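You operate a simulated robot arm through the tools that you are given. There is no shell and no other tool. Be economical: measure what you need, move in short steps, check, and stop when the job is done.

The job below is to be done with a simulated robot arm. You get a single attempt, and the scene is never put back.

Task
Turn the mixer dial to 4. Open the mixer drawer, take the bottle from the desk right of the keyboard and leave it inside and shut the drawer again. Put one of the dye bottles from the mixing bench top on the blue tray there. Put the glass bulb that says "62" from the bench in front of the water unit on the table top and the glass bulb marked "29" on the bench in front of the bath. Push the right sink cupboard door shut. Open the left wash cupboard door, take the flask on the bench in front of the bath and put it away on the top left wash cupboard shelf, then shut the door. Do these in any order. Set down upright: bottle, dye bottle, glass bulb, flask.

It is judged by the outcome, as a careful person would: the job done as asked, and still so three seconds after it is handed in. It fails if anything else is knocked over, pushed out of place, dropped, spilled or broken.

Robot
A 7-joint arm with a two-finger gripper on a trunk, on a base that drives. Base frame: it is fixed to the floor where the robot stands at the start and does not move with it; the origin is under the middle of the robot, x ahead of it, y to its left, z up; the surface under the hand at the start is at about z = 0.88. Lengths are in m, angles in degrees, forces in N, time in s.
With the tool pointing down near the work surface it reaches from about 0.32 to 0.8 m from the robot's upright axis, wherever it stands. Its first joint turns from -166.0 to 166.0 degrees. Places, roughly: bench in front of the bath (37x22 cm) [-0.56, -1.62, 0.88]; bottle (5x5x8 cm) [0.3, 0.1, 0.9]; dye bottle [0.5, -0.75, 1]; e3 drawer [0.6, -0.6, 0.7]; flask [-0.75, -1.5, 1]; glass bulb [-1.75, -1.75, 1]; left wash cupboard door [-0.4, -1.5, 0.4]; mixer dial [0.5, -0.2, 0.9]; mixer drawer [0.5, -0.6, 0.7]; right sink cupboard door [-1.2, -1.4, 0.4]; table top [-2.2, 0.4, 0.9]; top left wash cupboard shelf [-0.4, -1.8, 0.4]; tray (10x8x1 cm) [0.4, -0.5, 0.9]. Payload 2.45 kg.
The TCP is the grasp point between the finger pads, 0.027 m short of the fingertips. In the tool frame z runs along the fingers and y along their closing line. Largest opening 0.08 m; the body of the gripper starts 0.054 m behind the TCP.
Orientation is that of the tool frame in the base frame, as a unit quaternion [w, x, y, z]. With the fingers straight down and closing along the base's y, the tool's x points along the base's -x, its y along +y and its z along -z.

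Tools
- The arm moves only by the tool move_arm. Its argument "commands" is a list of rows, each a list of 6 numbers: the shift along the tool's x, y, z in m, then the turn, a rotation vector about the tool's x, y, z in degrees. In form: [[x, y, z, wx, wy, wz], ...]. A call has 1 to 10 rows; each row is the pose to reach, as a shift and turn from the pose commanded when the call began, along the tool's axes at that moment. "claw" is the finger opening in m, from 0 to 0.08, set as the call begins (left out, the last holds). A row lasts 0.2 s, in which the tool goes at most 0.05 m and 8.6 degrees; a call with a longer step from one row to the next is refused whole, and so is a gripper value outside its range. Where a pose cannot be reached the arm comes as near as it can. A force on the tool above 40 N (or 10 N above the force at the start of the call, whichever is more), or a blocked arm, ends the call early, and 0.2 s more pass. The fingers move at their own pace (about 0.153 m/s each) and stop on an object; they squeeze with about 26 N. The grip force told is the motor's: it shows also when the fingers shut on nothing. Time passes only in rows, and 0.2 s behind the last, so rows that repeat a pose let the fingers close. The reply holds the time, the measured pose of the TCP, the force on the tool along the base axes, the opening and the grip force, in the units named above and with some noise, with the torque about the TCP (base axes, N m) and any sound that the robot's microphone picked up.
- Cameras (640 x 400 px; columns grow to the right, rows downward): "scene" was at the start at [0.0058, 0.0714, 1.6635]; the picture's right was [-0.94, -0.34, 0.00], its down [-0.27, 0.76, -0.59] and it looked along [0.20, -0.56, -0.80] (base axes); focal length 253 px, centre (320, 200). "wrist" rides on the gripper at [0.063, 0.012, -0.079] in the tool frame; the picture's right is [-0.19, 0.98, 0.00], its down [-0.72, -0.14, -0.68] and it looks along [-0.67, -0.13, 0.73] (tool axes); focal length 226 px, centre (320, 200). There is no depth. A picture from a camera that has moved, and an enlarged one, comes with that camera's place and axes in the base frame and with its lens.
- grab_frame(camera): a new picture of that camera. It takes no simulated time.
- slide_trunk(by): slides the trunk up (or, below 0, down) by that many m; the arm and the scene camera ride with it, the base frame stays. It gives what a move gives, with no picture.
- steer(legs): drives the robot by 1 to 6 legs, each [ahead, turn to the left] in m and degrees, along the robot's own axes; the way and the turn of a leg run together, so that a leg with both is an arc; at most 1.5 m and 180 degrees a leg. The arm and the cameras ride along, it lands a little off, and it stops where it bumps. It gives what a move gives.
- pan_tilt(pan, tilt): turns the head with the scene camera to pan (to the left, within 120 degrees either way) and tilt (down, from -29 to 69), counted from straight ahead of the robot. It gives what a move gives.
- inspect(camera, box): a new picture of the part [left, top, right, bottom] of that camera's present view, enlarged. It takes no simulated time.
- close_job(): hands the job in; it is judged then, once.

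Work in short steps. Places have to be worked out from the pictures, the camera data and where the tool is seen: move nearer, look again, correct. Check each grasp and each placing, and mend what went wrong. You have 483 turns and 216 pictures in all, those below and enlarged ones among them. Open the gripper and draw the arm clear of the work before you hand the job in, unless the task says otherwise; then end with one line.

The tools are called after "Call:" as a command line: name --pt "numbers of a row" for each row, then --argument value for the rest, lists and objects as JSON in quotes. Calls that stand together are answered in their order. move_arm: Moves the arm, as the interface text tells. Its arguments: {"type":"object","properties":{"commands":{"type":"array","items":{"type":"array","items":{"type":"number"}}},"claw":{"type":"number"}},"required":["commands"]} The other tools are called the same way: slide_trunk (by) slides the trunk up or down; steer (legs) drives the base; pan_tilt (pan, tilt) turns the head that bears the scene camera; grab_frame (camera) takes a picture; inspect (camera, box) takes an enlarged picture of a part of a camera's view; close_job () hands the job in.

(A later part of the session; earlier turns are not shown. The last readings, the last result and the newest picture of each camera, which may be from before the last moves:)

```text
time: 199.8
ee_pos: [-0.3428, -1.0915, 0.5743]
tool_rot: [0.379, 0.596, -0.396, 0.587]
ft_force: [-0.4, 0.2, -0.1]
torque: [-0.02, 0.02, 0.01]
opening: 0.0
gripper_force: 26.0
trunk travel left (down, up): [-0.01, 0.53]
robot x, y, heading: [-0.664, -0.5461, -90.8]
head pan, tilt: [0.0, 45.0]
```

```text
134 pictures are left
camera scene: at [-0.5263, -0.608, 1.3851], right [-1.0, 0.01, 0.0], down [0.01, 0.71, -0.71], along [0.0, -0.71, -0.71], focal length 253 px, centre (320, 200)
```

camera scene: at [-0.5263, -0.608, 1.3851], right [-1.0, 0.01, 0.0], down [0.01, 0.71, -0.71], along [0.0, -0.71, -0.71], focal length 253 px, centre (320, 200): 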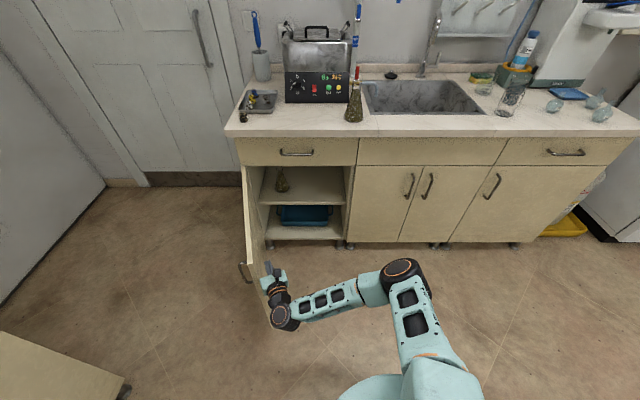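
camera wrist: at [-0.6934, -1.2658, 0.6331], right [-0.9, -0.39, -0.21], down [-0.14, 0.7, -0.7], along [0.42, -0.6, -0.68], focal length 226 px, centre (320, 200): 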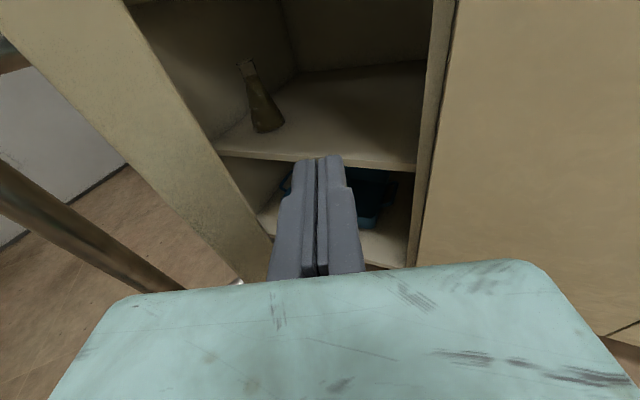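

Door is open about 80°. Zoom to check the shelf space and the flask.

Call:
inspect --camera "scene" --box '[220, 50, 380, 250]'

```text
2.00 times, centred on (300, 150) of scene
camera zoom: at [-0.5263, -0.608, 1.3851], right [-1.0, 0.01, 0.0], down [0.01, 0.71, -0.71], along [0.0, -0.71, -0.71], focal length 506 px, centre (360, 300)
```

zoom: 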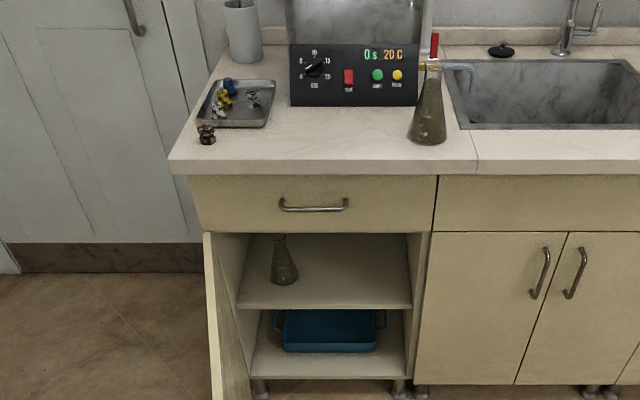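

Opening z≈0.43–0.68; flask ≈16 cm tall with narrow neck. I'll pull the hand back from the door, raise it to neck height, and square it up.

Call:
move_arm --pt "0 0.03 -0.02 0 0 0" --pt "0 0.065 -0.05 0 0 0" --pt "0 0.1 -0.08 0 0 0" --pt "0 0.135 -0.1 -4 0 0" --pt "0 0.17 -0.12 -8 0 0" --pt "0 0.205 -0.13 -12 0 0" --pt "0 0.24 -0.14 -16 0 0" --pt "0 0.27 -0.15 -20 0 0" --pt "0 0.3 -0.15 -24 0 0"

Call:
slide_trunk --by 0.43

Call:
grab_frame --camera "wrist"

```text
time: 201.8
ee_pos: [-0.6768, -1.069, 0.5744]
tool_rot: [-0.494, -0.504, 0.511, -0.491]
ft_force: [-0.9, -0.7, -0.1]
torque: [0.0, 0.0, 0.0]
opening: 0.0
gripper_force: 25.9
trunk travel left (down, up): [-0.01, 0.53]
robot x, y, heading: [-0.6655, -0.5445, -90.4]
head pan, tilt: [0.0, 45.0]
```

```text
refused: 0.43 is not a number from -0.4 to 0.4
```

```text
132 pictures are left
camera wrist: at [-0.6891, -0.9919, 0.6398], right [-0.98, 0.01, -0.2], down [0.15, 0.7, -0.7], along [0.13, -0.71, -0.69], focal length 226 px, centre (320, 200)
```

wrist: 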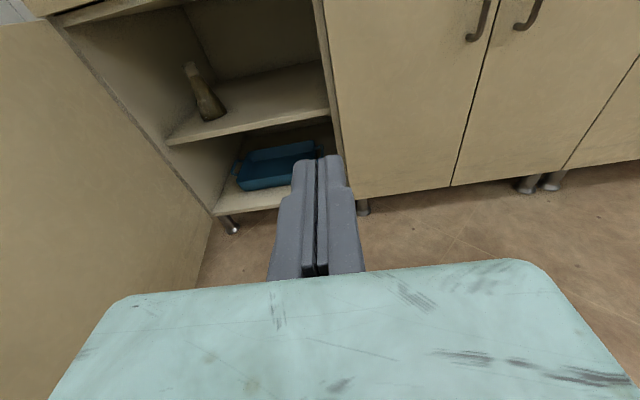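

Call:
slide_trunk --by 0.4

Call:
move_arm --pt "0.015 0 0 0 0 0" --pt "0.035 0 0 0 0 0" --pt "0.035 0 0 0 0 0" --claw 0.07

Call:
steer --legs '[[0.27, 0]]'

Call:
grab_frame --camera "wrist"

```text
time: 205.6
ee_pos: [-0.6768, -1.0698, 0.9737]
tool_rot: [-0.493, -0.505, 0.51, -0.492]
ft_force: [1.3, 0.0, 0.6]
torque: [0.05, 0.01, 0.01]
opening: 0.0001
gripper_force: 26.1
trunk travel left (down, up): [-0.41, 0.13]
robot x, y, heading: [-0.6658, -0.546, -90.2]
head pan, tilt: [0.0, 45.0]
```

```text
time: 206.4
ee_pos: [-0.677, -1.0691, 1.0071]
tool_rot: [-0.494, -0.504, 0.511, -0.491]
ft_force: [-0.8, -0.6, -0.2]
torque: [0.03, 0.01, -0.01]
opening: 0.0697
gripper_force: 0.1
trunk travel left (down, up): [-0.41, 0.13]
robot x, y, heading: [-0.6674, -0.544, -90.4]
head pan, tilt: [0.0, 45.0]
```

```text
time: 208.3
ee_pos: [-0.679, -1.3363, 1.0073]
tool_rot: [-0.494, -0.504, 0.511, -0.491]
ft_force: [0.5, -0.3, -0.2]
torque: [0.02, 0.01, 0.01]
opening: 0.0701
gripper_force: 0.1
trunk travel left (down, up): [-0.41, 0.13]
robot x, y, heading: [-0.6686, -0.8116, -90.6]
head pan, tilt: [0.0, 45.0]
```

```text
131 pictures are left
camera wrist: at [-0.6918, -1.2577, 1.0735], right [-0.98, 0.01, -0.2], down [0.15, 0.7, -0.7], along [0.13, -0.71, -0.69], focal length 226 px, centre (320, 200)
```

wrist: 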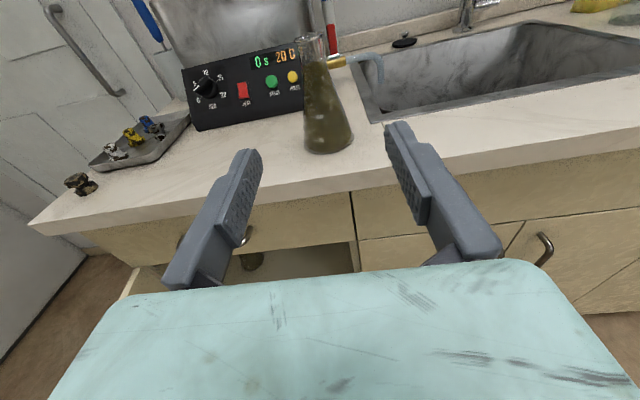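

Flask axis ≈(-0.673,-1.587), neck around z 1.0. Advance partly and check.

Call:
move_arm --pt "0 0 0.04 0 0 0" --pt "0 0 0.08 0 0 0" --pt "0 0 0.12 0 0 0" --pt "0 0 0.15 0 0 0" --pt "0 0 0.15 0 0 0"

Call:
grab_frame --camera "wrist"

```text
time: 209.5
ee_pos: [-0.6819, -1.4854, 1.0045]
tool_rot: [-0.494, -0.504, 0.511, -0.491]
ft_force: [-0.6, 1.0, -0.2]
torque: [0.0, -0.02, -0.01]
opening: 0.07
gripper_force: 0.1
trunk travel left (down, up): [-0.41, 0.13]
robot x, y, heading: [-0.6669, -0.8119, -90.4]
head pan, tilt: [0.0, 45.0]
```

```text
130 pictures are left
camera wrist: at [-0.6934, -1.4076, 1.0705], right [-0.98, 0.01, -0.2], down [0.15, 0.7, -0.7], along [0.13, -0.71, -0.69], focal length 226 px, centre (320, 200)
```

wrist: 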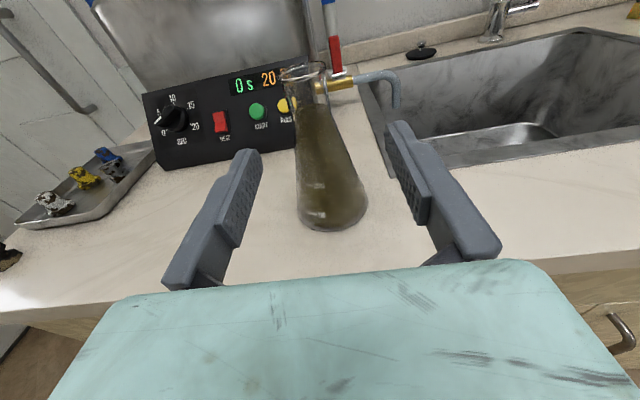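

Neck spans z≈1.0–1.03. Advance to the neck axis and close.

Call:
move_arm --pt "0.004 -0.006 0.03 0 0 0" --pt "0.004 -0.006 0.06 0 0 0" --pt "0.004 -0.006 0.08 0 0 0" --pt "0.004 -0.006 0.092 0 0 0" --pt "0.004 -0.006 0.092 0 0 0"

Call:
grab_frame --camera "wrist"

```text
time: 210.7
ee_pos: [-0.6763, -1.5762, 1.0044]
tool_rot: [-0.494, -0.504, 0.511, -0.491]
ft_force: [0.0, -0.9, 0.0]
torque: [0.04, 0.02, 0.0]
opening: 0.07
gripper_force: 0.1
trunk travel left (down, up): [-0.41, 0.13]
robot x, y, heading: [-0.6687, -0.811, -90.3]
head pan, tilt: [0.0, 45.0]
```

```text
129 pictures are left
camera wrist: at [-0.6879, -1.4992, 1.071], right [-0.98, 0.01, -0.2], down [0.15, 0.7, -0.7], along [0.13, -0.71, -0.69], focal length 226 px, centre (320, 200)
```

wrist: 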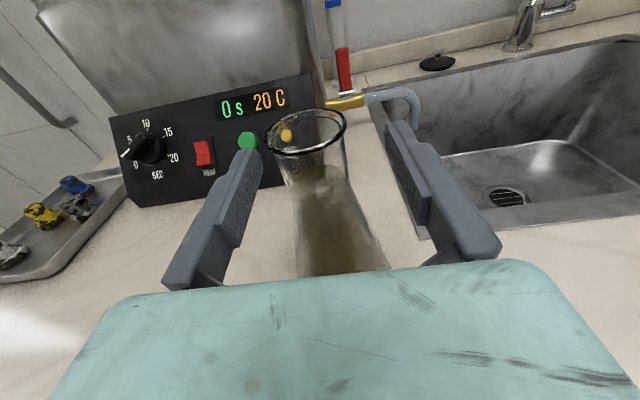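

Neck sits between the pads. Close.

Call:
move_arm --pt "0 0 0.003 0 0 0" --pt "0 0 0.003 0 0 0" --pt "0 0 0.003 0 0 0" --claw 0

Call:
grab_frame --camera "wrist"

```text
time: 211.5
ee_pos: [-0.6756, -1.579, 1.0047]
tool_rot: [-0.494, -0.504, 0.51, -0.492]
ft_force: [-0.6, -0.9, 0.0]
torque: [0.03, 0.02, -0.01]
opening: 0.0344
gripper_force: 25.9
trunk travel left (down, up): [-0.41, 0.13]
robot x, y, heading: [-0.6667, -0.8123, -90.7]
head pan, tilt: [0.0, 45.0]
```

```text
128 pictures are left
camera wrist: at [-0.6881, -1.5019, 1.0704], right [-0.98, 0.01, -0.2], down [0.15, 0.7, -0.7], along [0.13, -0.71, -0.69], focal length 226 px, centre (320, 200)
```

wrist: 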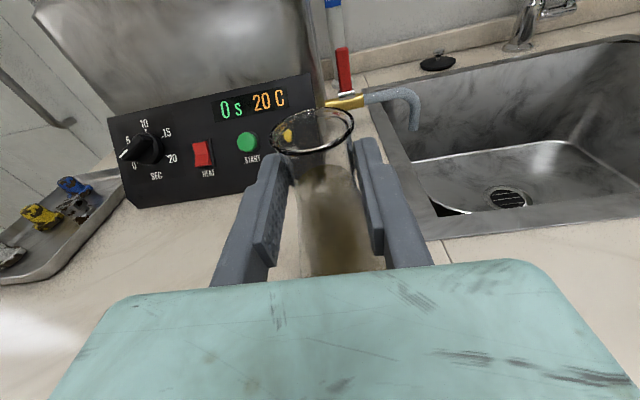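

Grip holds. Lift 6 cm and check.

Call:
move_arm --pt "0.015 0 0 0 0 0" --pt "0.03 0 0 0 0 0" --pt "0.05 0 0 0 0 0" --pt "0.06 0 0 0 0 0" --pt "0.06 0 0 0 0 0"

Call:
grab_frame --camera "scene"

```text
time: 212.7
ee_pos: [-0.6762, -1.5823, 1.0654]
tool_rot: [-0.494, -0.504, 0.511, -0.491]
ft_force: [1.0, 0.0, -1.6]
torque: [0.02, -0.01, -0.04]
opening: 0.0343
gripper_force: 26.3
trunk travel left (down, up): [-0.41, 0.13]
robot x, y, heading: [-0.6695, -0.8116, -90.5]
head pan, tilt: [0.0, 45.0]
```

```text
127 pictures are left
camera scene: at [-0.5278, -0.8733, 1.7851], right [-1.0, 0.01, 0.0], down [0.01, 0.71, -0.71], along [-0.01, -0.71, -0.71], focal length 253 px, centre (320, 200)
```

scene: 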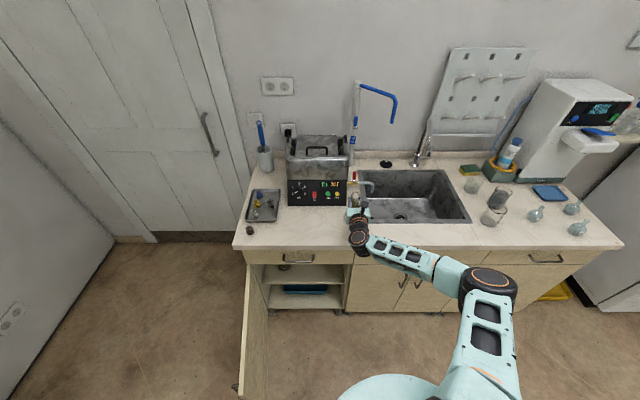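

Flask is up. Back away, then lower toward shelf height.

Call:
steer --legs '[[-0.37, 0]]'

Call:
move_arm --pt "0 -0.035 0 0 0 0" --pt "0 -0.07 0 0 0 0" --pt "-0.02 -0.105 0 0 0 0" --pt "-0.04 -0.14 0 0 0 0" --pt "-0.06 -0.165 0 0 0 0" --pt "-0.08 -0.17 0 0 0 0" --pt "-0.08 -0.17 0 0 0 0"

Call:
slide_trunk --by -0.4

Call:
grab_frame --camera "wrist"

Call:
grab_frame --camera "scene"

```text
time: 215.1
ee_pos: [-0.6702, -1.2103, 1.0659]
tool_rot: [-0.493, -0.505, 0.509, -0.493]
ft_force: [0.3, 0.4, -0.9]
torque: [0.04, -0.01, 0.02]
opening: 0.0321
gripper_force: 26.3
trunk travel left (down, up): [-0.41, 0.13]
robot x, y, heading: [-0.6682, -0.4372, -90.4]
head pan, tilt: [0.0, 45.0]
```

```text
time: 216.7
ee_pos: [-0.501, -1.2078, 0.9871]
tool_rot: [-0.493, -0.505, 0.51, -0.492]
ft_force: [0.0, 0.2, -0.5]
torque: [0.04, -0.01, 0.01]
opening: 0.032
gripper_force: 26.5
trunk travel left (down, up): [-0.41, 0.13]
robot x, y, heading: [-0.6639, -0.4387, -90.3]
head pan, tilt: [0.0, 45.0]
```

```text
time: 220.5
ee_pos: [-0.5009, -1.2083, 0.5853]
tool_rot: [-0.493, -0.505, 0.51, -0.492]
ft_force: [-0.3, -0.6, -0.9]
torque: [-0.01, -0.01, 0.01]
opening: 0.0321
gripper_force: 25.4
trunk travel left (down, up): [-0.01, 0.53]
robot x, y, heading: [-0.6663, -0.4409, -90.0]
head pan, tilt: [0.0, 45.0]
```

```text
126 pictures are left
camera wrist: at [-0.5133, -1.1304, 0.6518], right [-0.98, 0.01, -0.2], down [0.15, 0.7, -0.7], along [0.13, -0.71, -0.69], focal length 226 px, centre (320, 200)
```

wrist: 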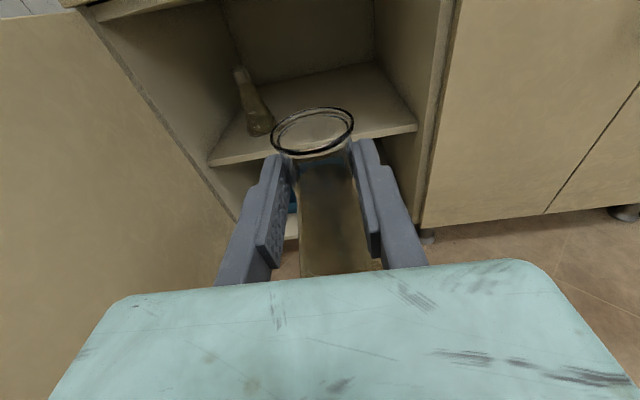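

```text
125 pictures are left
camera scene: at [-0.5254, -0.5008, 1.3851], right [-1.0, 0.0, 0.0], down [0.0, 0.71, -0.71], along [0.0, -0.71, -0.71], focal length 253 px, centre (320, 200)
```

scene: 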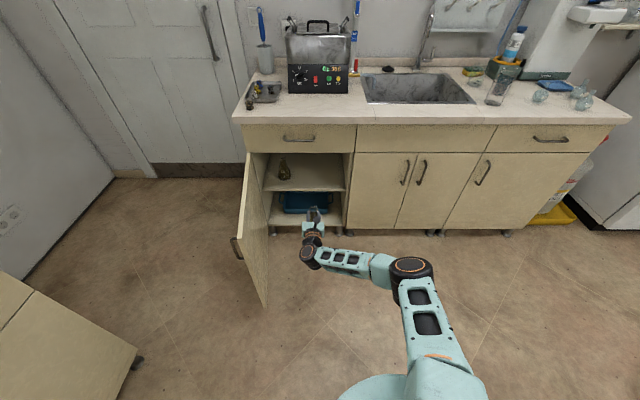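

Flask held upright; base ~0.455, shelf ~0.42. Drive forward 0.28 then finish with the arm.

Call:
steer --legs '[[0.28, 0]]'

Call:
grab_frame --camera "wrist"

```text
time: 222.5
ee_pos: [-0.504, -1.4893, 0.586]
tool_rot: [-0.494, -0.504, 0.51, -0.492]
ft_force: [0.0, -0.5, -1.5]
torque: [-0.02, 0.01, -0.03]
opening: 0.0319
gripper_force: 25.8
trunk travel left (down, up): [-0.01, 0.53]
robot x, y, heading: [-0.6658, -0.72, -90.1]
head pan, tilt: [0.0, 45.0]
```

```text
124 pictures are left
camera wrist: at [-0.5161, -1.4117, 0.6517], right [-0.98, 0.01, -0.2], down [0.15, 0.7, -0.7], along [0.13, -0.71, -0.69], focal length 226 px, centre (320, 200)
```

wrist: 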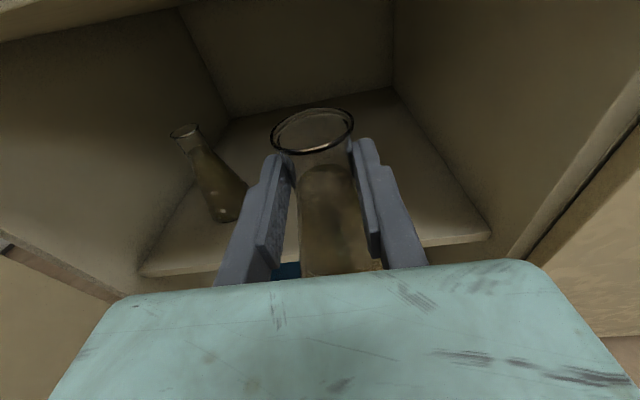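

Shelf front edge y≈-1.56, z≈0.42; I'll place the flask at y≈-1.625, descending slightly so the camera stays under the frame.

Call:
move_arm --pt "-0.014 0 0 0 0 0" --pt "-0.014 0 0.03 0 0 0" --pt "-0.016 0 0.06 0 0 0" --pt "-0.02 0 0.085 0 0 0" --pt "-0.025 0 0.11 0 0 0" --pt "-0.025 0 0.135 0 0 0" --pt "-0.025 0 0.135 0 0 0"

Call:
grab_frame --camera "wrist"

```text
time: 224.1
ee_pos: [-0.5116, -1.6063, 0.5695]
tool_rot: [-0.494, -0.504, 0.51, -0.492]
ft_force: [0.4, -0.2, -2.2]
torque: [-0.03, 0.0, -0.05]
opening: 0.0319
gripper_force: 25.9
out of reach, approached as far as the arm can: row 5, 6, 7
trunk travel left (down, up): [-0.01, 0.53]
robot x, y, heading: [-0.6703, -0.7187, -90.4]
head pan, tilt: [0.0, 45.0]
```

```text
123 pictures are left
camera wrist: at [-0.525, -1.5286, 0.6346], right [-0.98, 0.01, -0.2], down [0.15, 0.7, -0.7], along [0.13, -0.71, -0.69], focal length 226 px, centre (320, 200)
```

wrist: 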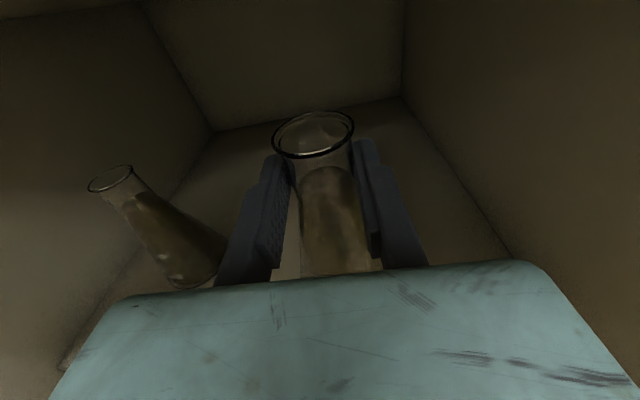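

Arm is at reach limit; drive forward 2.5 cm, then lower.

Call:
steer --legs '[[0.03, 0]]'

Call:
move_arm --pt "-0.005 0 0 0 0 0" --pt "-0.01 0 0 0 0 0" --pt "-0.01 0 0 0 0 0"

```text
time: 224.9
ee_pos: [-0.5146, -1.6365, 0.5686]
tool_rot: [-0.494, -0.504, 0.511, -0.491]
ft_force: [0.1, 0.3, -1.2]
torque: [0.01, -0.04, 0.0]
opening: 0.0318
gripper_force: 25.9
trunk travel left (down, up): [-0.01, 0.53]
robot x, y, heading: [-0.6666, -0.7488, -90.0]
head pan, tilt: [0.0, 45.0]
```

```text
time: 225.7
ee_pos: [-0.5167, -1.6321, 0.5648]
tool_rot: [-0.494, -0.504, 0.51, -0.491]
ft_force: [-0.7, -0.2, -1.0]
torque: [0.03, 0.02, 0.01]
opening: 0.032
gripper_force: 26.0
out of reach, approached as far as the arm can: row 1, 2, 3
trunk travel left (down, up): [-0.01, 0.53]
robot x, y, heading: [-0.6687, -0.7528, -90.5]
head pan, tilt: [0.0, 45.0]
```

Too extended to descend. Retract the arm 7 cm, then drive 7 cm forward to get reach.

Call:
move_arm --pt "0.004 0 -0.03 0 0 0" --pt "0.008 0 -0.06 0 0 0" --pt "0.008 0 -0.08 0 0 0" --pt "0.008 0 -0.08 0 0 0"

Call:
steer --legs '[[0.08, 0]]'

Call:
grab_frame --camera "wrist"

```text
time: 226.7
ee_pos: [-0.5145, -1.5527, 0.5751]
tool_rot: [-0.493, -0.505, 0.51, -0.492]
ft_force: [0.3, -1.0, -0.7]
torque: [0.05, -0.02, 0.01]
opening: 0.0319
gripper_force: 26.0
trunk travel left (down, up): [-0.01, 0.53]
robot x, y, heading: [-0.6689, -0.7524, -90.3]
head pan, tilt: [0.0, 45.0]
```

```text
time: 227.8
ee_pos: [-0.5154, -1.6329, 0.5733]
tool_rot: [-0.494, -0.504, 0.511, -0.49]
ft_force: [-1.5, 4.2, -13.0]
torque: [-1.33, -0.23, 0.06]
opening: 0.0318
gripper_force: 25.5
trunk travel left (down, up): [-0.01, 0.53]
robot x, y, heading: [-0.6657, -0.831, -90.6]
head pan, tilt: [0.0, 45.0]
```

```text
122 pictures are left
camera wrist: at [-0.5276, -1.5551, 0.6395], right [-0.98, 0.01, -0.2], down [0.15, 0.7, -0.7], along [0.13, -0.71, -0.69], focal length 226 px, centre (320, 200)
```

wrist: 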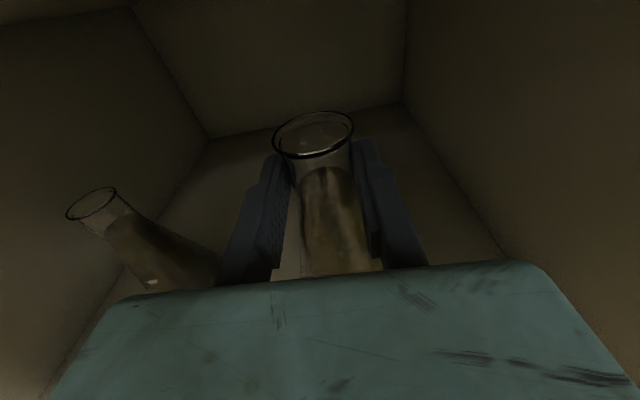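

A -13 N vertical load: something on top of the hand is brushing the frame. Lower now.

Call:
move_arm --pt "-0.005 0 0 0 0 0" --pt "-0.012 0 0 0 0 0" --pt "-0.018 0 0 0 0 0" --pt "-0.018 0 0 0 0 0"

```text
time: 228.8
ee_pos: [-0.5154, -1.6311, 0.5555]
tool_rot: [-0.493, -0.505, 0.51, -0.492]
ft_force: [-0.1, -0.6, -1.0]
torque: [0.01, -0.04, 0.0]
opening: 0.0319
gripper_force: 25.9
trunk travel left (down, up): [-0.01, 0.53]
robot x, y, heading: [-0.6655, -0.8321, -90.5]
head pan, tilt: [0.0, 45.0]
```

Load is gone. Continue down in small steps until the flask touches the shelf.

Call:
move_arm --pt "-0.004 0 0 0 0 0" --pt "-0.008 0 0 0 0 0"

Call:
move_arm --pt "-0.003 0 0 0 0 0" --pt "-0.005 0 0 0 0 0"

```text
time: 229.4
ee_pos: [-0.5148, -1.6307, 0.548]
tool_rot: [-0.494, -0.504, 0.511, -0.491]
ft_force: [-0.2, -0.4, -0.9]
torque: [0.01, 0.01, 0.01]
opening: 0.0321
gripper_force: 26.6
trunk travel left (down, up): [-0.01, 0.53]
robot x, y, heading: [-0.6678, -0.8302, -90.4]
head pan, tilt: [0.0, 45.0]
```

```text
time: 230.0
ee_pos: [-0.5155, -1.6299, 0.5431]
tool_rot: [-0.494, -0.504, 0.511, -0.491]
ft_force: [0.3, -0.4, -0.8]
torque: [-0.01, 0.0, -0.02]
opening: 0.0318
gripper_force: 26.0
trunk travel left (down, up): [-0.01, 0.53]
robot x, y, heading: [-0.6647, -0.8276, -90.6]
head pan, tilt: [0.0, 45.0]
```

Call:
move_arm --pt "-0.002 0 0 0 0 0" --pt "-0.004 0 0 0 0 0"

Call:
move_arm --pt "-0.002 0 0 0 0 0" --pt "-0.003 0 0 0 0 0"

Call:
move_arm --pt "-0.002 0 0 0 0 0" --pt "-0.003 0 0 0 0 0"

```text
time: 230.6
ee_pos: [-0.5146, -1.6307, 0.5392]
tool_rot: [-0.493, -0.505, 0.51, -0.492]
ft_force: [-1.3, -0.1, -0.9]
torque: [0.03, -0.01, 0.0]
opening: 0.032
gripper_force: 25.8
trunk travel left (down, up): [-0.01, 0.53]
robot x, y, heading: [-0.6685, -0.8304, -90.3]
head pan, tilt: [0.0, 45.0]
```

```text
time: 231.2
ee_pos: [-0.5157, -1.6319, 0.5375]
tool_rot: [-0.493, -0.505, 0.51, -0.492]
ft_force: [-0.6, 0.3, -0.8]
torque: [0.01, 0.02, 0.0]
opening: 0.0319
gripper_force: 26.0
trunk travel left (down, up): [-0.01, 0.53]
robot x, y, heading: [-0.6668, -0.832, -90.5]
head pan, tilt: [0.0, 45.0]
```

```text
time: 231.8
ee_pos: [-0.5152, -1.6307, 0.5321]
tool_rot: [-0.494, -0.505, 0.51, -0.491]
ft_force: [0.5, 0.2, -1.5]
torque: [0.0, 0.01, 0.01]
opening: 0.032
gripper_force: 25.8
trunk travel left (down, up): [-0.01, 0.53]
robot x, y, heading: [-0.6674, -0.8293, -90.4]
head pan, tilt: [0.0, 45.0]
```

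Call:
move_arm --pt "-0.002 0 0 0 0 0" --pt "-0.003 0 0 0 0 0"

Call:
move_arm --pt "-0.002 0 0 0 0 0" --pt "-0.003 0 0 0 0 0"

Call:
grab_frame --camera "wrist"

Call:
grab_frame --camera "scene"

```text
time: 232.4
ee_pos: [-0.5151, -1.631, 0.5297]
tool_rot: [-0.492, -0.505, 0.511, -0.491]
ft_force: [0.4, 0.1, -1.2]
torque: [0.04, -0.02, 0.0]
opening: 0.032
gripper_force: 25.6
trunk travel left (down, up): [-0.01, 0.53]
robot x, y, heading: [-0.6655, -0.8291, -90.5]
head pan, tilt: [0.0, 45.0]
```

```text
time: 233.0
ee_pos: [-0.5145, -1.6324, 0.5268]
tool_rot: [-0.493, -0.505, 0.51, -0.491]
ft_force: [-0.4, -0.1, -1.6]
torque: [-0.01, 0.0, 0.01]
opening: 0.0322
gripper_force: 26.3
trunk travel left (down, up): [-0.01, 0.53]
robot x, y, heading: [-0.6671, -0.831, -90.0]
head pan, tilt: [0.0, 45.0]
```

```text
121 pictures are left
camera wrist: at [-0.5274, -1.5542, 0.5932], right [-0.98, 0.01, -0.2], down [0.15, 0.7, -0.7], along [0.13, -0.71, -0.69], focal length 226 px, centre (320, 200)
```

wrist: 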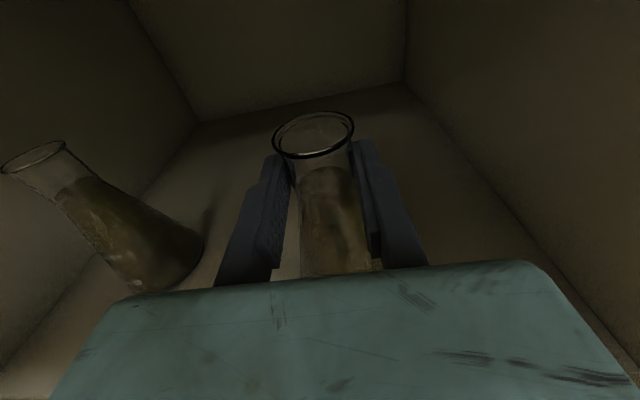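

```text
120 pictures are left
camera scene: at [-0.5275, -0.8919, 1.3851], right [-1.0, 0.01, 0.0], down [0.0, 0.71, -0.71], along [0.0, -0.71, -0.71], focal length 253 px, centre (320, 200)
```

scene: 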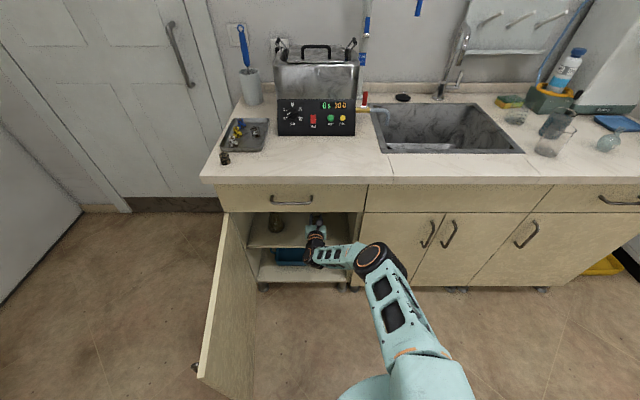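

Our rim is nearly level with the other flask's; a few mm left.

Call:
move_arm --pt "-0.002 0 0 0 0 0" --pt "-0.003 0 0 0 0 0"

Call:
move_arm --pt "-0.002 0 0 0 0 0" --pt "-0.003 0 0 0 0 0"

Call:
move_arm --pt "-0.002 0 0 0 0 0" --pt "-0.003 0 0 0 0 0"

```text
time: 233.6
ee_pos: [-0.5151, -1.6308, 0.5263]
tool_rot: [-0.495, -0.503, 0.51, -0.492]
ft_force: [2.0, 1.8, 12.2]
torque: [0.23, 0.05, -0.02]
opening: 0.0319
gripper_force: 26.1
trunk travel left (down, up): [-0.01, 0.53]
robot x, y, heading: [-0.6658, -0.8285, -90.7]
head pan, tilt: [0.0, 45.0]
```

```text
time: 234.2
ee_pos: [-0.516, -1.6313, 0.524]
tool_rot: [-0.494, -0.504, 0.509, -0.493]
ft_force: [4.0, -1.9, 19.3]
torque: [-0.37, 0.04, 0.05]
opening: 0.0325
gripper_force: 26.3
trunk travel left (down, up): [-0.01, 0.53]
robot x, y, heading: [-0.6711, -0.8298, -90.3]
head pan, tilt: [0.0, 45.0]
```

```text
time: 234.8
ee_pos: [-0.5169, -1.6322, 0.5196]
tool_rot: [-0.494, -0.504, 0.51, -0.492]
ft_force: [3.5, -4.2, 17.5]
torque: [-0.29, 0.04, 0.03]
opening: 0.0322
gripper_force: 26.0
trunk travel left (down, up): [-0.01, 0.53]
robot x, y, heading: [-0.669, -0.8306, -90.3]
head pan, tilt: [0.0, 45.0]
```

Standing on the shelf. Open and withdraw straight back.

Call:
move_arm --pt "0.002 0 0 0 0 0" --pt "0.002 0 0 0 0 0" --pt "0.002 0 0 0 0 0" --claw 0.07

Call:
grab_frame --camera "wrist"

```text
time: 235.6
ee_pos: [-0.5147, -1.6307, 0.5192]
tool_rot: [-0.493, -0.505, 0.511, -0.491]
ft_force: [0.6, 0.3, -1.1]
torque: [0.01, -0.01, -0.03]
opening: 0.0702
gripper_force: 0.1
trunk travel left (down, up): [-0.01, 0.53]
robot x, y, heading: [-0.6678, -0.8274, -90.4]
head pan, tilt: [0.0, 45.0]
```

```text
119 pictures are left
camera wrist: at [-0.5274, -1.5533, 0.5858], right [-0.98, 0.01, -0.2], down [0.15, 0.7, -0.7], along [0.13, -0.71, -0.69], focal length 226 px, centre (320, 200)
```

wrist: 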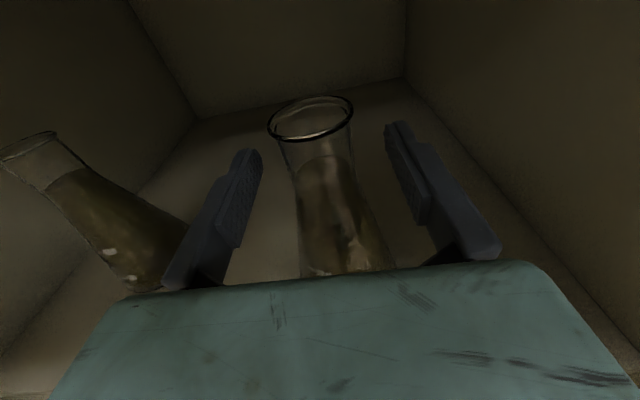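

Call:
move_arm --pt "0 0 -0.03 0 0 0" --pt "0 0 -0.07 0 0 0" --pt "0 0 -0.11 0 0 0" --pt "0 0 -0.15 0 0 0" --pt "0 0 -0.19 0 0 0" --pt "0 0 -0.22 0 0 0"

Call:
grab_frame --camera "wrist"

```text
time: 237.0
ee_pos: [-0.5127, -1.4084, 0.5257]
tool_rot: [-0.494, -0.504, 0.512, -0.49]
ft_force: [0.4, -0.6, -0.8]
torque: [0.0, -0.04, -0.01]
opening: 0.0701
gripper_force: 0.0
trunk travel left (down, up): [-0.01, 0.53]
robot x, y, heading: [-0.6712, -0.8317, -90.3]
head pan, tilt: [0.0, 45.0]
```

```text
118 pictures are left
camera wrist: at [-0.5245, -1.3309, 0.5925], right [-0.98, 0.01, -0.2], down [0.15, 0.7, -0.7], along [0.13, -0.71, -0.69], focal length 226 px, centre (320, 200)
```

wrist: 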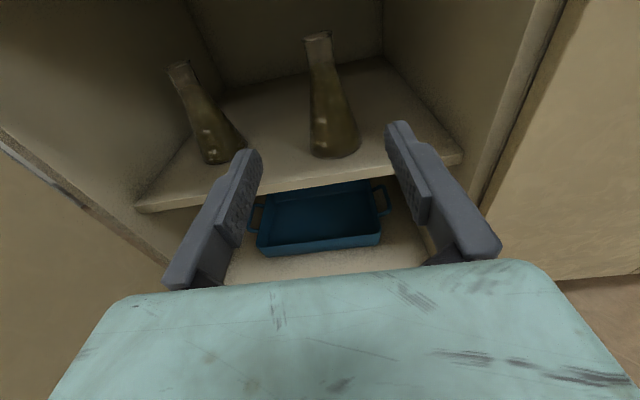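

Both flasks stand well. Retract, raise above door height, and relocate the robot to the hinge side to push the door shut.

Call:
move_arm --pt "0.0 0 -0.04 0 0 0" --pt "0.01 0 -0.08 0 0 0" --pt "0.02 0 -0.12 0 0 0" --pt "0.02 0 -0.15 0 0 0" --claw 0

Call:
slide_trunk --by 0.3

Call:
steer --legs '[[-0.08, 0], [0, 90], [0.4, 0], [0, -90]]'

Call:
grab_frame --camera "scene"

Call:
grab_frame --camera "wrist"

```text
time: 238.0
ee_pos: [-0.5153, -1.2594, 0.5529]
tool_rot: [-0.493, -0.505, 0.511, -0.491]
ft_force: [-0.8, -0.1, -0.2]
torque: [-0.05, 0.0, 0.04]
opening: 0.0002
gripper_force: 26.1
trunk travel left (down, up): [-0.01, 0.53]
robot x, y, heading: [-0.6685, -0.8283, -90.3]
head pan, tilt: [0.0, 45.0]
```

```text
time: 241.0
ee_pos: [-0.5161, -1.2605, 0.853]
tool_rot: [-0.494, -0.504, 0.511, -0.491]
ft_force: [0.6, -0.5, -0.7]
torque: [0.04, -0.01, -0.01]
opening: 0.0
gripper_force: 26.1
trunk travel left (down, up): [-0.31, 0.23]
robot x, y, heading: [-0.6661, -0.831, -90.5]
head pan, tilt: [0.0, 45.0]
```

```text
time: 252.1
ee_pos: [-0.105, -1.1768, 0.8526]
tool_rot: [-0.492, -0.506, 0.51, -0.492]
ft_force: [-0.1, 0.7, -0.4]
torque: [-0.02, 0.0, 0.0]
opening: 0.0002
gripper_force: 26.0
trunk travel left (down, up): [-0.31, 0.23]
robot x, y, heading: [-0.2576, -0.7449, -90.1]
head pan, tilt: [0.0, 45.0]
```

```text
117 pictures are left
camera scene: at [-0.1199, -0.809, 1.6851], right [-1.0, 0.0, 0.0], down [0.0, 0.71, -0.71], along [0.0, -0.71, -0.71], focal length 253 px, centre (320, 200)
```

scene: 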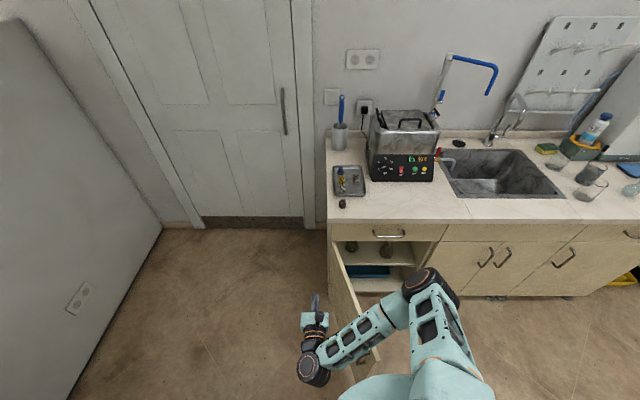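

```text
116 pictures are left
camera wrist: at [-0.1179, -1.0996, 0.9188], right [-0.98, 0.01, -0.2], down [0.15, 0.7, -0.7], along [0.13, -0.71, -0.69], focal length 226 px, centre (320, 200)
```

wrist: 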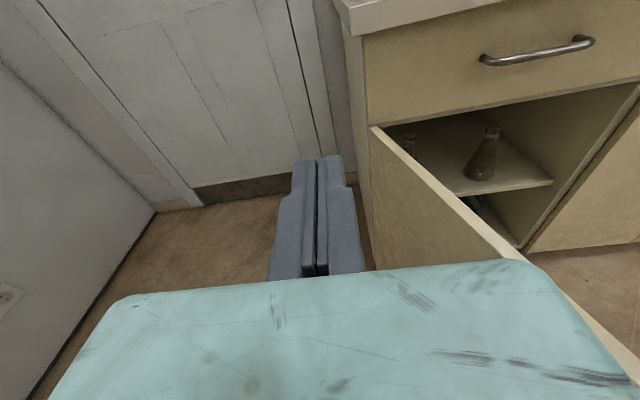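

The forearm would hit the door edge if lowered here. Back up 0.25 m first, then lower.

Call:
steer --legs '[[-0.25, 0]]'

Call:
slide_trunk --by -0.29

Call:
grab_frame --camera "wrist"

Call:
grab_frame --camera "scene"

```text
time: 253.9
ee_pos: [-0.1051, -0.9261, 0.8522]
tool_rot: [-0.492, -0.506, 0.51, -0.492]
ft_force: [-0.8, -0.7, -0.4]
torque: [0.02, -0.03, -0.01]
opening: 0.0001
gripper_force: 25.8
trunk travel left (down, up): [-0.31, 0.23]
robot x, y, heading: [-0.2614, -0.4963, -90.0]
head pan, tilt: [0.0, 45.0]
```

```text
time: 256.8
ee_pos: [-0.1057, -0.9269, 0.5618]
tool_rot: [-0.493, -0.505, 0.51, -0.492]
ft_force: [0.0, -0.1, -0.3]
torque: [-0.02, -0.04, 0.0]
opening: 0.0
gripper_force: 26.4
trunk travel left (down, up): [-0.02, 0.52]
robot x, y, heading: [-0.2584, -0.4963, -90.1]
head pan, tilt: [0.0, 45.0]
```

```text
115 pictures are left
camera wrist: at [-0.1171, -0.8491, 0.6289], right [-0.98, 0.01, -0.2], down [0.15, 0.7, -0.7], along [0.13, -0.71, -0.69], focal length 226 px, centre (320, 200)
```

wrist: 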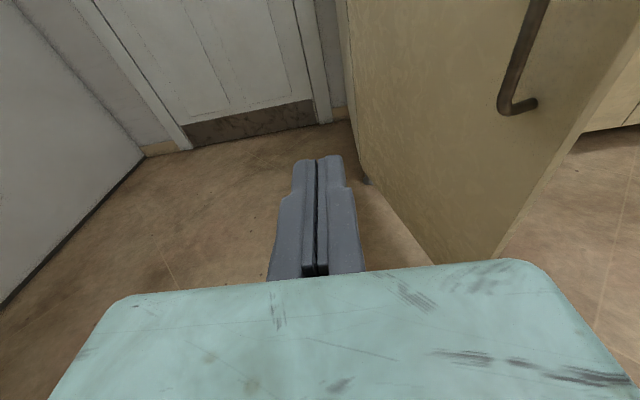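

```text
114 pictures are left
camera scene: at [-0.119, -0.5584, 1.3952], right [-1.0, 0.0, 0.0], down [0.0, 0.71, -0.71], along [0.0, -0.71, -0.71], focal length 253 px, centre (320, 200)
```

scene: 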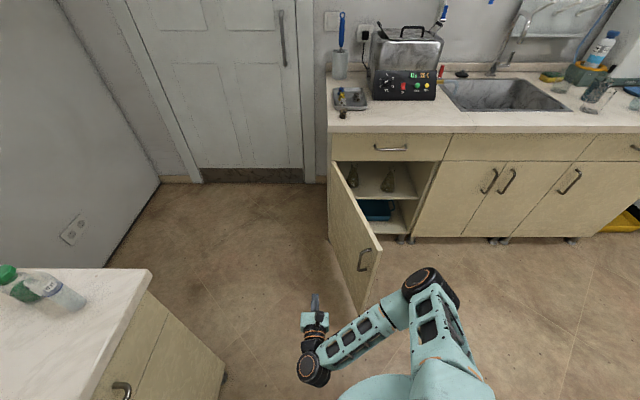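

Handle would foul the gripper body at this height; raise 12 cm so I push just under the door's top edge, above the handle.

Call:
slide_trunk --by 0.117

Call:
move_arm --pt "0 0.005 0.04 0 0 0" --pt "0 0.01 0.08 0 0 0" --pt "0 0.015 0.12 0 0 0" --pt "0 0.02 0.16 0 0 0" --pt "0 0.025 0.2 0 0 0" --pt "0 0.03 0.23 0 0 0" --pt "0 0.03 0.23 0 0 0"

Call:
grab_frame --camera "wrist"

```text
time: 258.3
ee_pos: [-0.1046, -0.9272, 0.6804]
tool_rot: [-0.492, -0.506, 0.51, -0.492]
ft_force: [-0.4, 0.9, -0.1]
torque: [-0.03, 0.01, 0.01]
opening: 0.0
gripper_force: 25.5
trunk travel left (down, up): [-0.137, 0.403]
robot x, y, heading: [-0.2602, -0.4988, -90.2]
head pan, tilt: [0.0, 45.0]
```

```text
time: 259.9
ee_pos: [-0.1374, -1.1584, 0.6707]
tool_rot: [-0.491, -0.507, 0.51, -0.492]
ft_force: [0.0, -0.4, -0.1]
torque: [-0.01, 0.01, -0.01]
opening: 0.0001
gripper_force: 25.9
trunk travel left (down, up): [-0.137, 0.403]
robot x, y, heading: [-0.2584, -0.4956, -90.3]
head pan, tilt: [0.0, 45.0]
```

```text
113 pictures are left
camera wrist: at [-0.1498, -1.0814, 0.7371], right [-0.98, 0.01, -0.2], down [0.15, 0.7, -0.7], along [0.13, -0.71, -0.69], focal length 226 px, centre (320, 200)
```

wrist: 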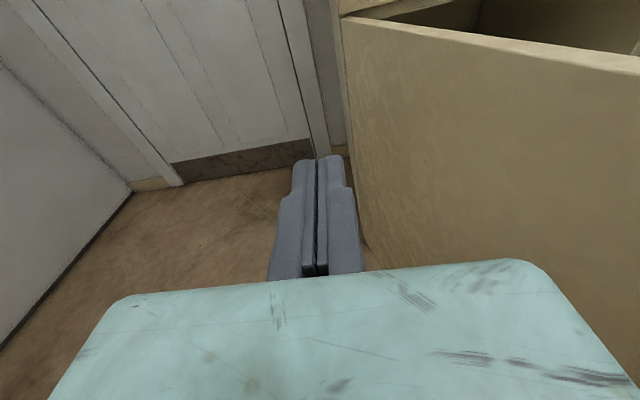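

Push the door along its arc.

Call:
move_arm --pt "0.004 0.04 0.002 0 0 0" --pt "0.008 0.08 0.004 0 0 0" --pt "0.008 0.119 0.007 0 0 0" --pt "0.008 0.154 0.013 0 0 0" --pt "0.008 0.188 0.02 0 0 0" --pt "0.008 0.22 0.027 0 0 0" --pt "0.008 0.26 0.05 0 0 0" --pt "0.008 0.297 0.076 0 0 0" --pt "0.008 0.318 0.1 0 0 0"

Call:
grab_frame --camera "scene"

Call:
grab_frame --camera "wrist"

```text
time: 261.9
ee_pos: [-0.4554, -1.2533, 0.6768]
tool_rot: [-0.492, -0.506, 0.509, -0.493]
ft_force: [0.1, -0.9, 0.0]
torque: [-0.01, 0.03, 0.02]
opening: 0.0
gripper_force: 25.4
trunk travel left (down, up): [-0.137, 0.403]
robot x, y, heading: [-0.2609, -0.4988, -90.2]
head pan, tilt: [0.0, 45.0]
```

```text
112 pictures are left
camera scene: at [-0.1193, -0.5584, 1.5121], right [-1.0, 0.0, 0.0], down [0.0, 0.71, -0.71], along [0.0, -0.71, -0.71], focal length 253 px, centre (320, 200)
```

scene: 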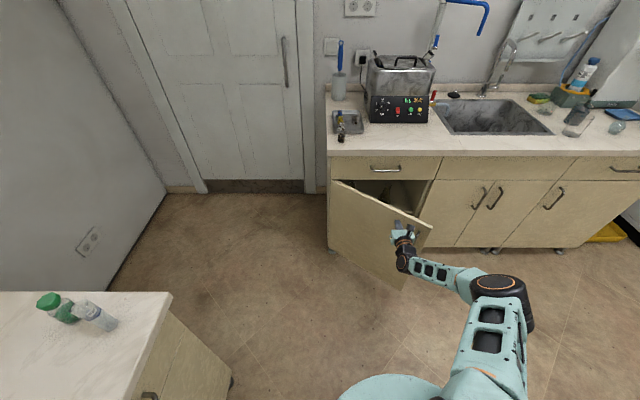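

```text
111 pictures are left
camera wrist: at [-0.4669, -1.1767, 0.7423], right [-0.98, 0.01, -0.2], down [0.15, 0.7, -0.7], along [0.13, -0.71, -0.69], focal length 226 px, centre (320, 200)
```

wrist: 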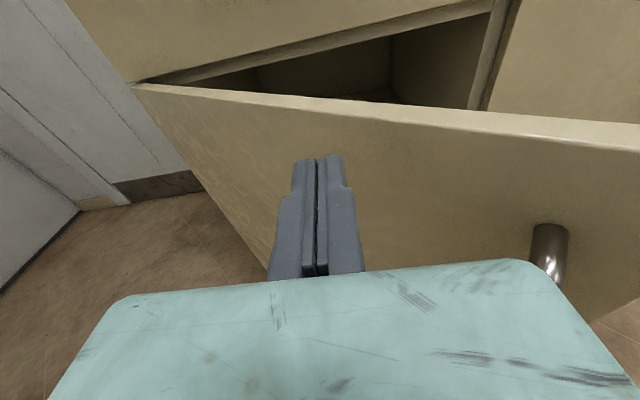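

~40° left. Drive forward 0.2 m to push it nearly shut.

Call:
steer --legs '[[0.2, 0]]'

Call:
move_arm --pt "0 0.01 0.01 0 0 0" --pt "0 0.015 0.02 0 0 0" --pt "0 0.02 0.03 0 0 0" --pt "0 0.02 0.04 0 0 0" --pt "0 0.02 0.05 0 0 0" --pt "0 0.02 0.06 0 0 0"

Call:
grab_frame --camera "wrist"

```text
time: 263.5
ee_pos: [-0.4558, -1.4558, 0.6751]
tool_rot: [-0.492, -0.506, 0.51, -0.492]
ft_force: [0.1, -0.7, -0.3]
torque: [-0.01, -0.01, -0.01]
opening: 0.0
gripper_force: 26.0
trunk travel left (down, up): [-0.137, 0.403]
robot x, y, heading: [-0.2603, -0.6968, -90.4]
head pan, tilt: [0.0, 45.0]
```

```text
time: 265.0
ee_pos: [-0.4772, -1.5105, 0.6732]
tool_rot: [-0.493, -0.505, 0.51, -0.491]
ft_force: [1.4, 20.3, 6.4]
torque: [-0.25, 0.07, -0.02]
opening: 0.0058
gripper_force: 29.9
trunk travel left (down, up): [-0.137, 0.403]
robot x, y, heading: [-0.2622, -0.7008, -90.4]
head pan, tilt: [0.0, 45.0]
stopped in row 6: the force on the tool passed its limit at 45 N (the readings are from after the stop); the commanded pose is now the measured one
```

```text
110 pictures are left
camera wrist: at [-0.4887, -1.4331, 0.7393], right [-0.98, 0.01, -0.2], down [0.15, 0.7, -0.7], along [0.13, -0.71, -0.69], focal length 226 px, centre (320, 200)
```

wrist: 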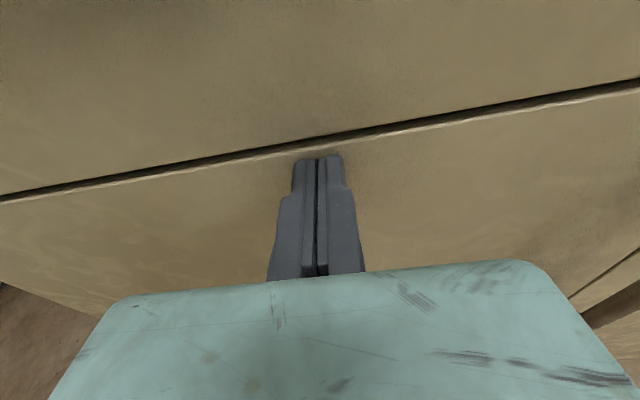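

Door is shut. Retract and look toward the far right and the table.

Call:
move_arm --pt "0 0 -0.04 0 0 0" --pt "0 0 -0.08 0 0 0" --pt "0 0 -0.12 0 0 0" --pt "0 0 -0.16 0 0 0" --pt "0 0 -0.2 0 0 0" --pt "0 0 -0.24 0 0 0" --pt "0 0 -0.28 0 0 0" --pt "0 0 -0.32 0 0 0"

Call:
slide_trunk --by 0.38

Call:
pan_tilt --pan -90 --tilt 30

Call:
grab_frame --camera "scene"

```text
time: 266.8
ee_pos: [-0.4736, -1.1922, 0.6846]
tool_rot: [-0.493, -0.505, 0.511, -0.491]
ft_force: [0.3, -0.2, 0.3]
torque: [0.0, 0.01, -0.03]
opening: 0.0001
gripper_force: 30.1
trunk travel left (down, up): [-0.137, 0.403]
robot x, y, heading: [-0.2594, -0.7, -90.3]
head pan, tilt: [0.0, 45.0]
```

```text
time: 270.5
ee_pos: [-0.4747, -1.1927, 1.0643]
tool_rot: [-0.492, -0.506, 0.511, -0.491]
ft_force: [0.2, 0.5, -0.2]
torque: [-0.03, 0.0, 0.01]
opening: 0.0
gripper_force: 29.4
trunk travel left (down, up): [-0.517, 0.023]
robot x, y, heading: [-0.2606, -0.6964, -90.6]
head pan, tilt: [0.0, 45.0]
```

```text
time: 272.1
ee_pos: [-0.4743, -1.1924, 1.0643]
tool_rot: [-0.493, -0.505, 0.511, -0.491]
ft_force: [0.4, -0.2, -0.1]
torque: [-0.01, 0.02, 0.0]
opening: 0.0
gripper_force: 29.9
trunk travel left (down, up): [-0.517, 0.023]
robot x, y, heading: [-0.2619, -0.6952, -90.3]
head pan, tilt: [-90.0, 30.0]
```

```text
109 pictures are left
camera scene: at [-0.2103, -0.6782, 1.9147], right [0.0, 1.0, 0.0], down [0.5, 0.0, -0.87], along [-0.87, 0.0, -0.5], focal length 253 px, centre (320, 200)
```

scene: 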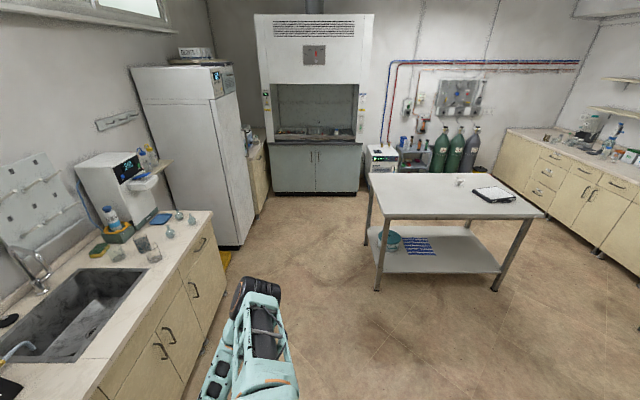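

The table spans x≈-1.74..-2.5, y≈-0.2..0.95. Drive to the water-unit side, facing the bench.

Call:
steer --legs '[[0, -79], [1.33, 0], [0, 79]]'

Call:
pan_tilt --pan 0 --tilt 45

Call:
grab_frame --camera "scene"

Call:
grab_frame --camera "wrist"

```text
time: 285.8
ee_pos: [-1.7773, -1.4516, 1.0638]
tool_rot: [0.49, 0.508, -0.508, 0.494]
ft_force: [0.0, 0.5, 0.8]
torque: [-0.02, -0.02, 0.0]
opening: 0.0001
gripper_force: 30.1
trunk travel left (down, up): [-0.517, 0.023]
robot x, y, heading: [-1.5673, -0.9591, -89.6]
head pan, tilt: [-90.0, 30.0]
```

```text
time: 287.4
ee_pos: [-1.7756, -1.452, 1.0645]
tool_rot: [0.489, 0.509, -0.507, 0.494]
ft_force: [0.1, 0.9, 0.1]
torque: [-0.02, -0.01, 0.0]
opening: 0.0
gripper_force: 30.1
trunk travel left (down, up): [-0.517, 0.023]
robot x, y, heading: [-1.5697, -0.9575, -89.9]
head pan, tilt: [0.0, 45.0]
```

```text
108 pictures are left
camera scene: at [-1.4279, -1.0159, 1.8921], right [-1.0, -0.01, 0.0], down [-0.01, 0.71, -0.71], along [0.01, -0.71, -0.71], focal length 253 px, centre (320, 200)
```

scene: 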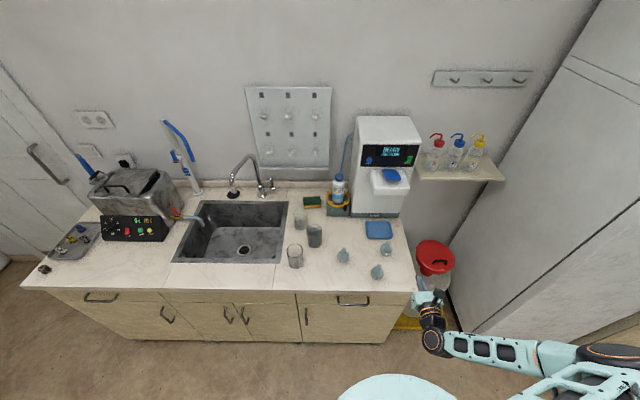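

```text
107 pictures are left
camera wrist: at [-1.7896, -1.3752, 1.1304], right [-0.98, 0.0, -0.2], down [0.14, 0.71, -0.69], along [0.14, -0.71, -0.69], focal length 226 px, centre (320, 200)
```

wrist: 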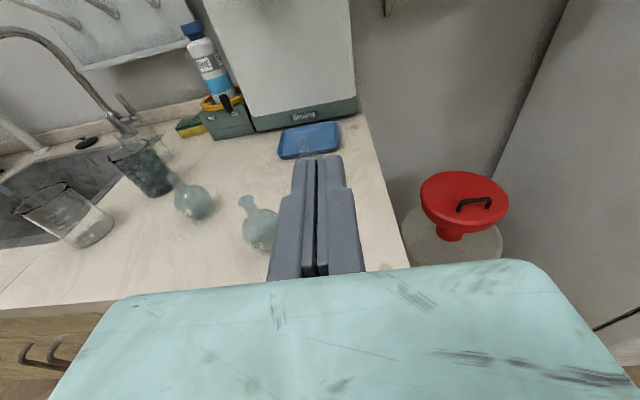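

Call:
inspect --camera "scene" --box '[325, 210, 421, 290]'

```text
5.00 times, centred on (373, 250) of scene
camera zoom: at [-1.4279, -1.0159, 1.8921], right [-1.0, -0.01, 0.0], down [-0.01, 0.71, -0.71], along [0.01, -0.71, -0.71], focal length 1266 px, centre (55, -50)
```

zoom: 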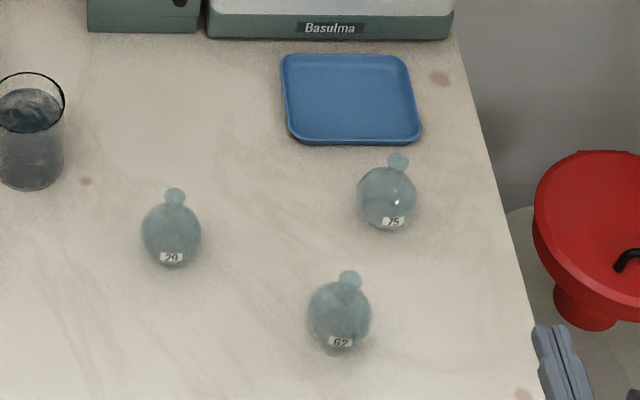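

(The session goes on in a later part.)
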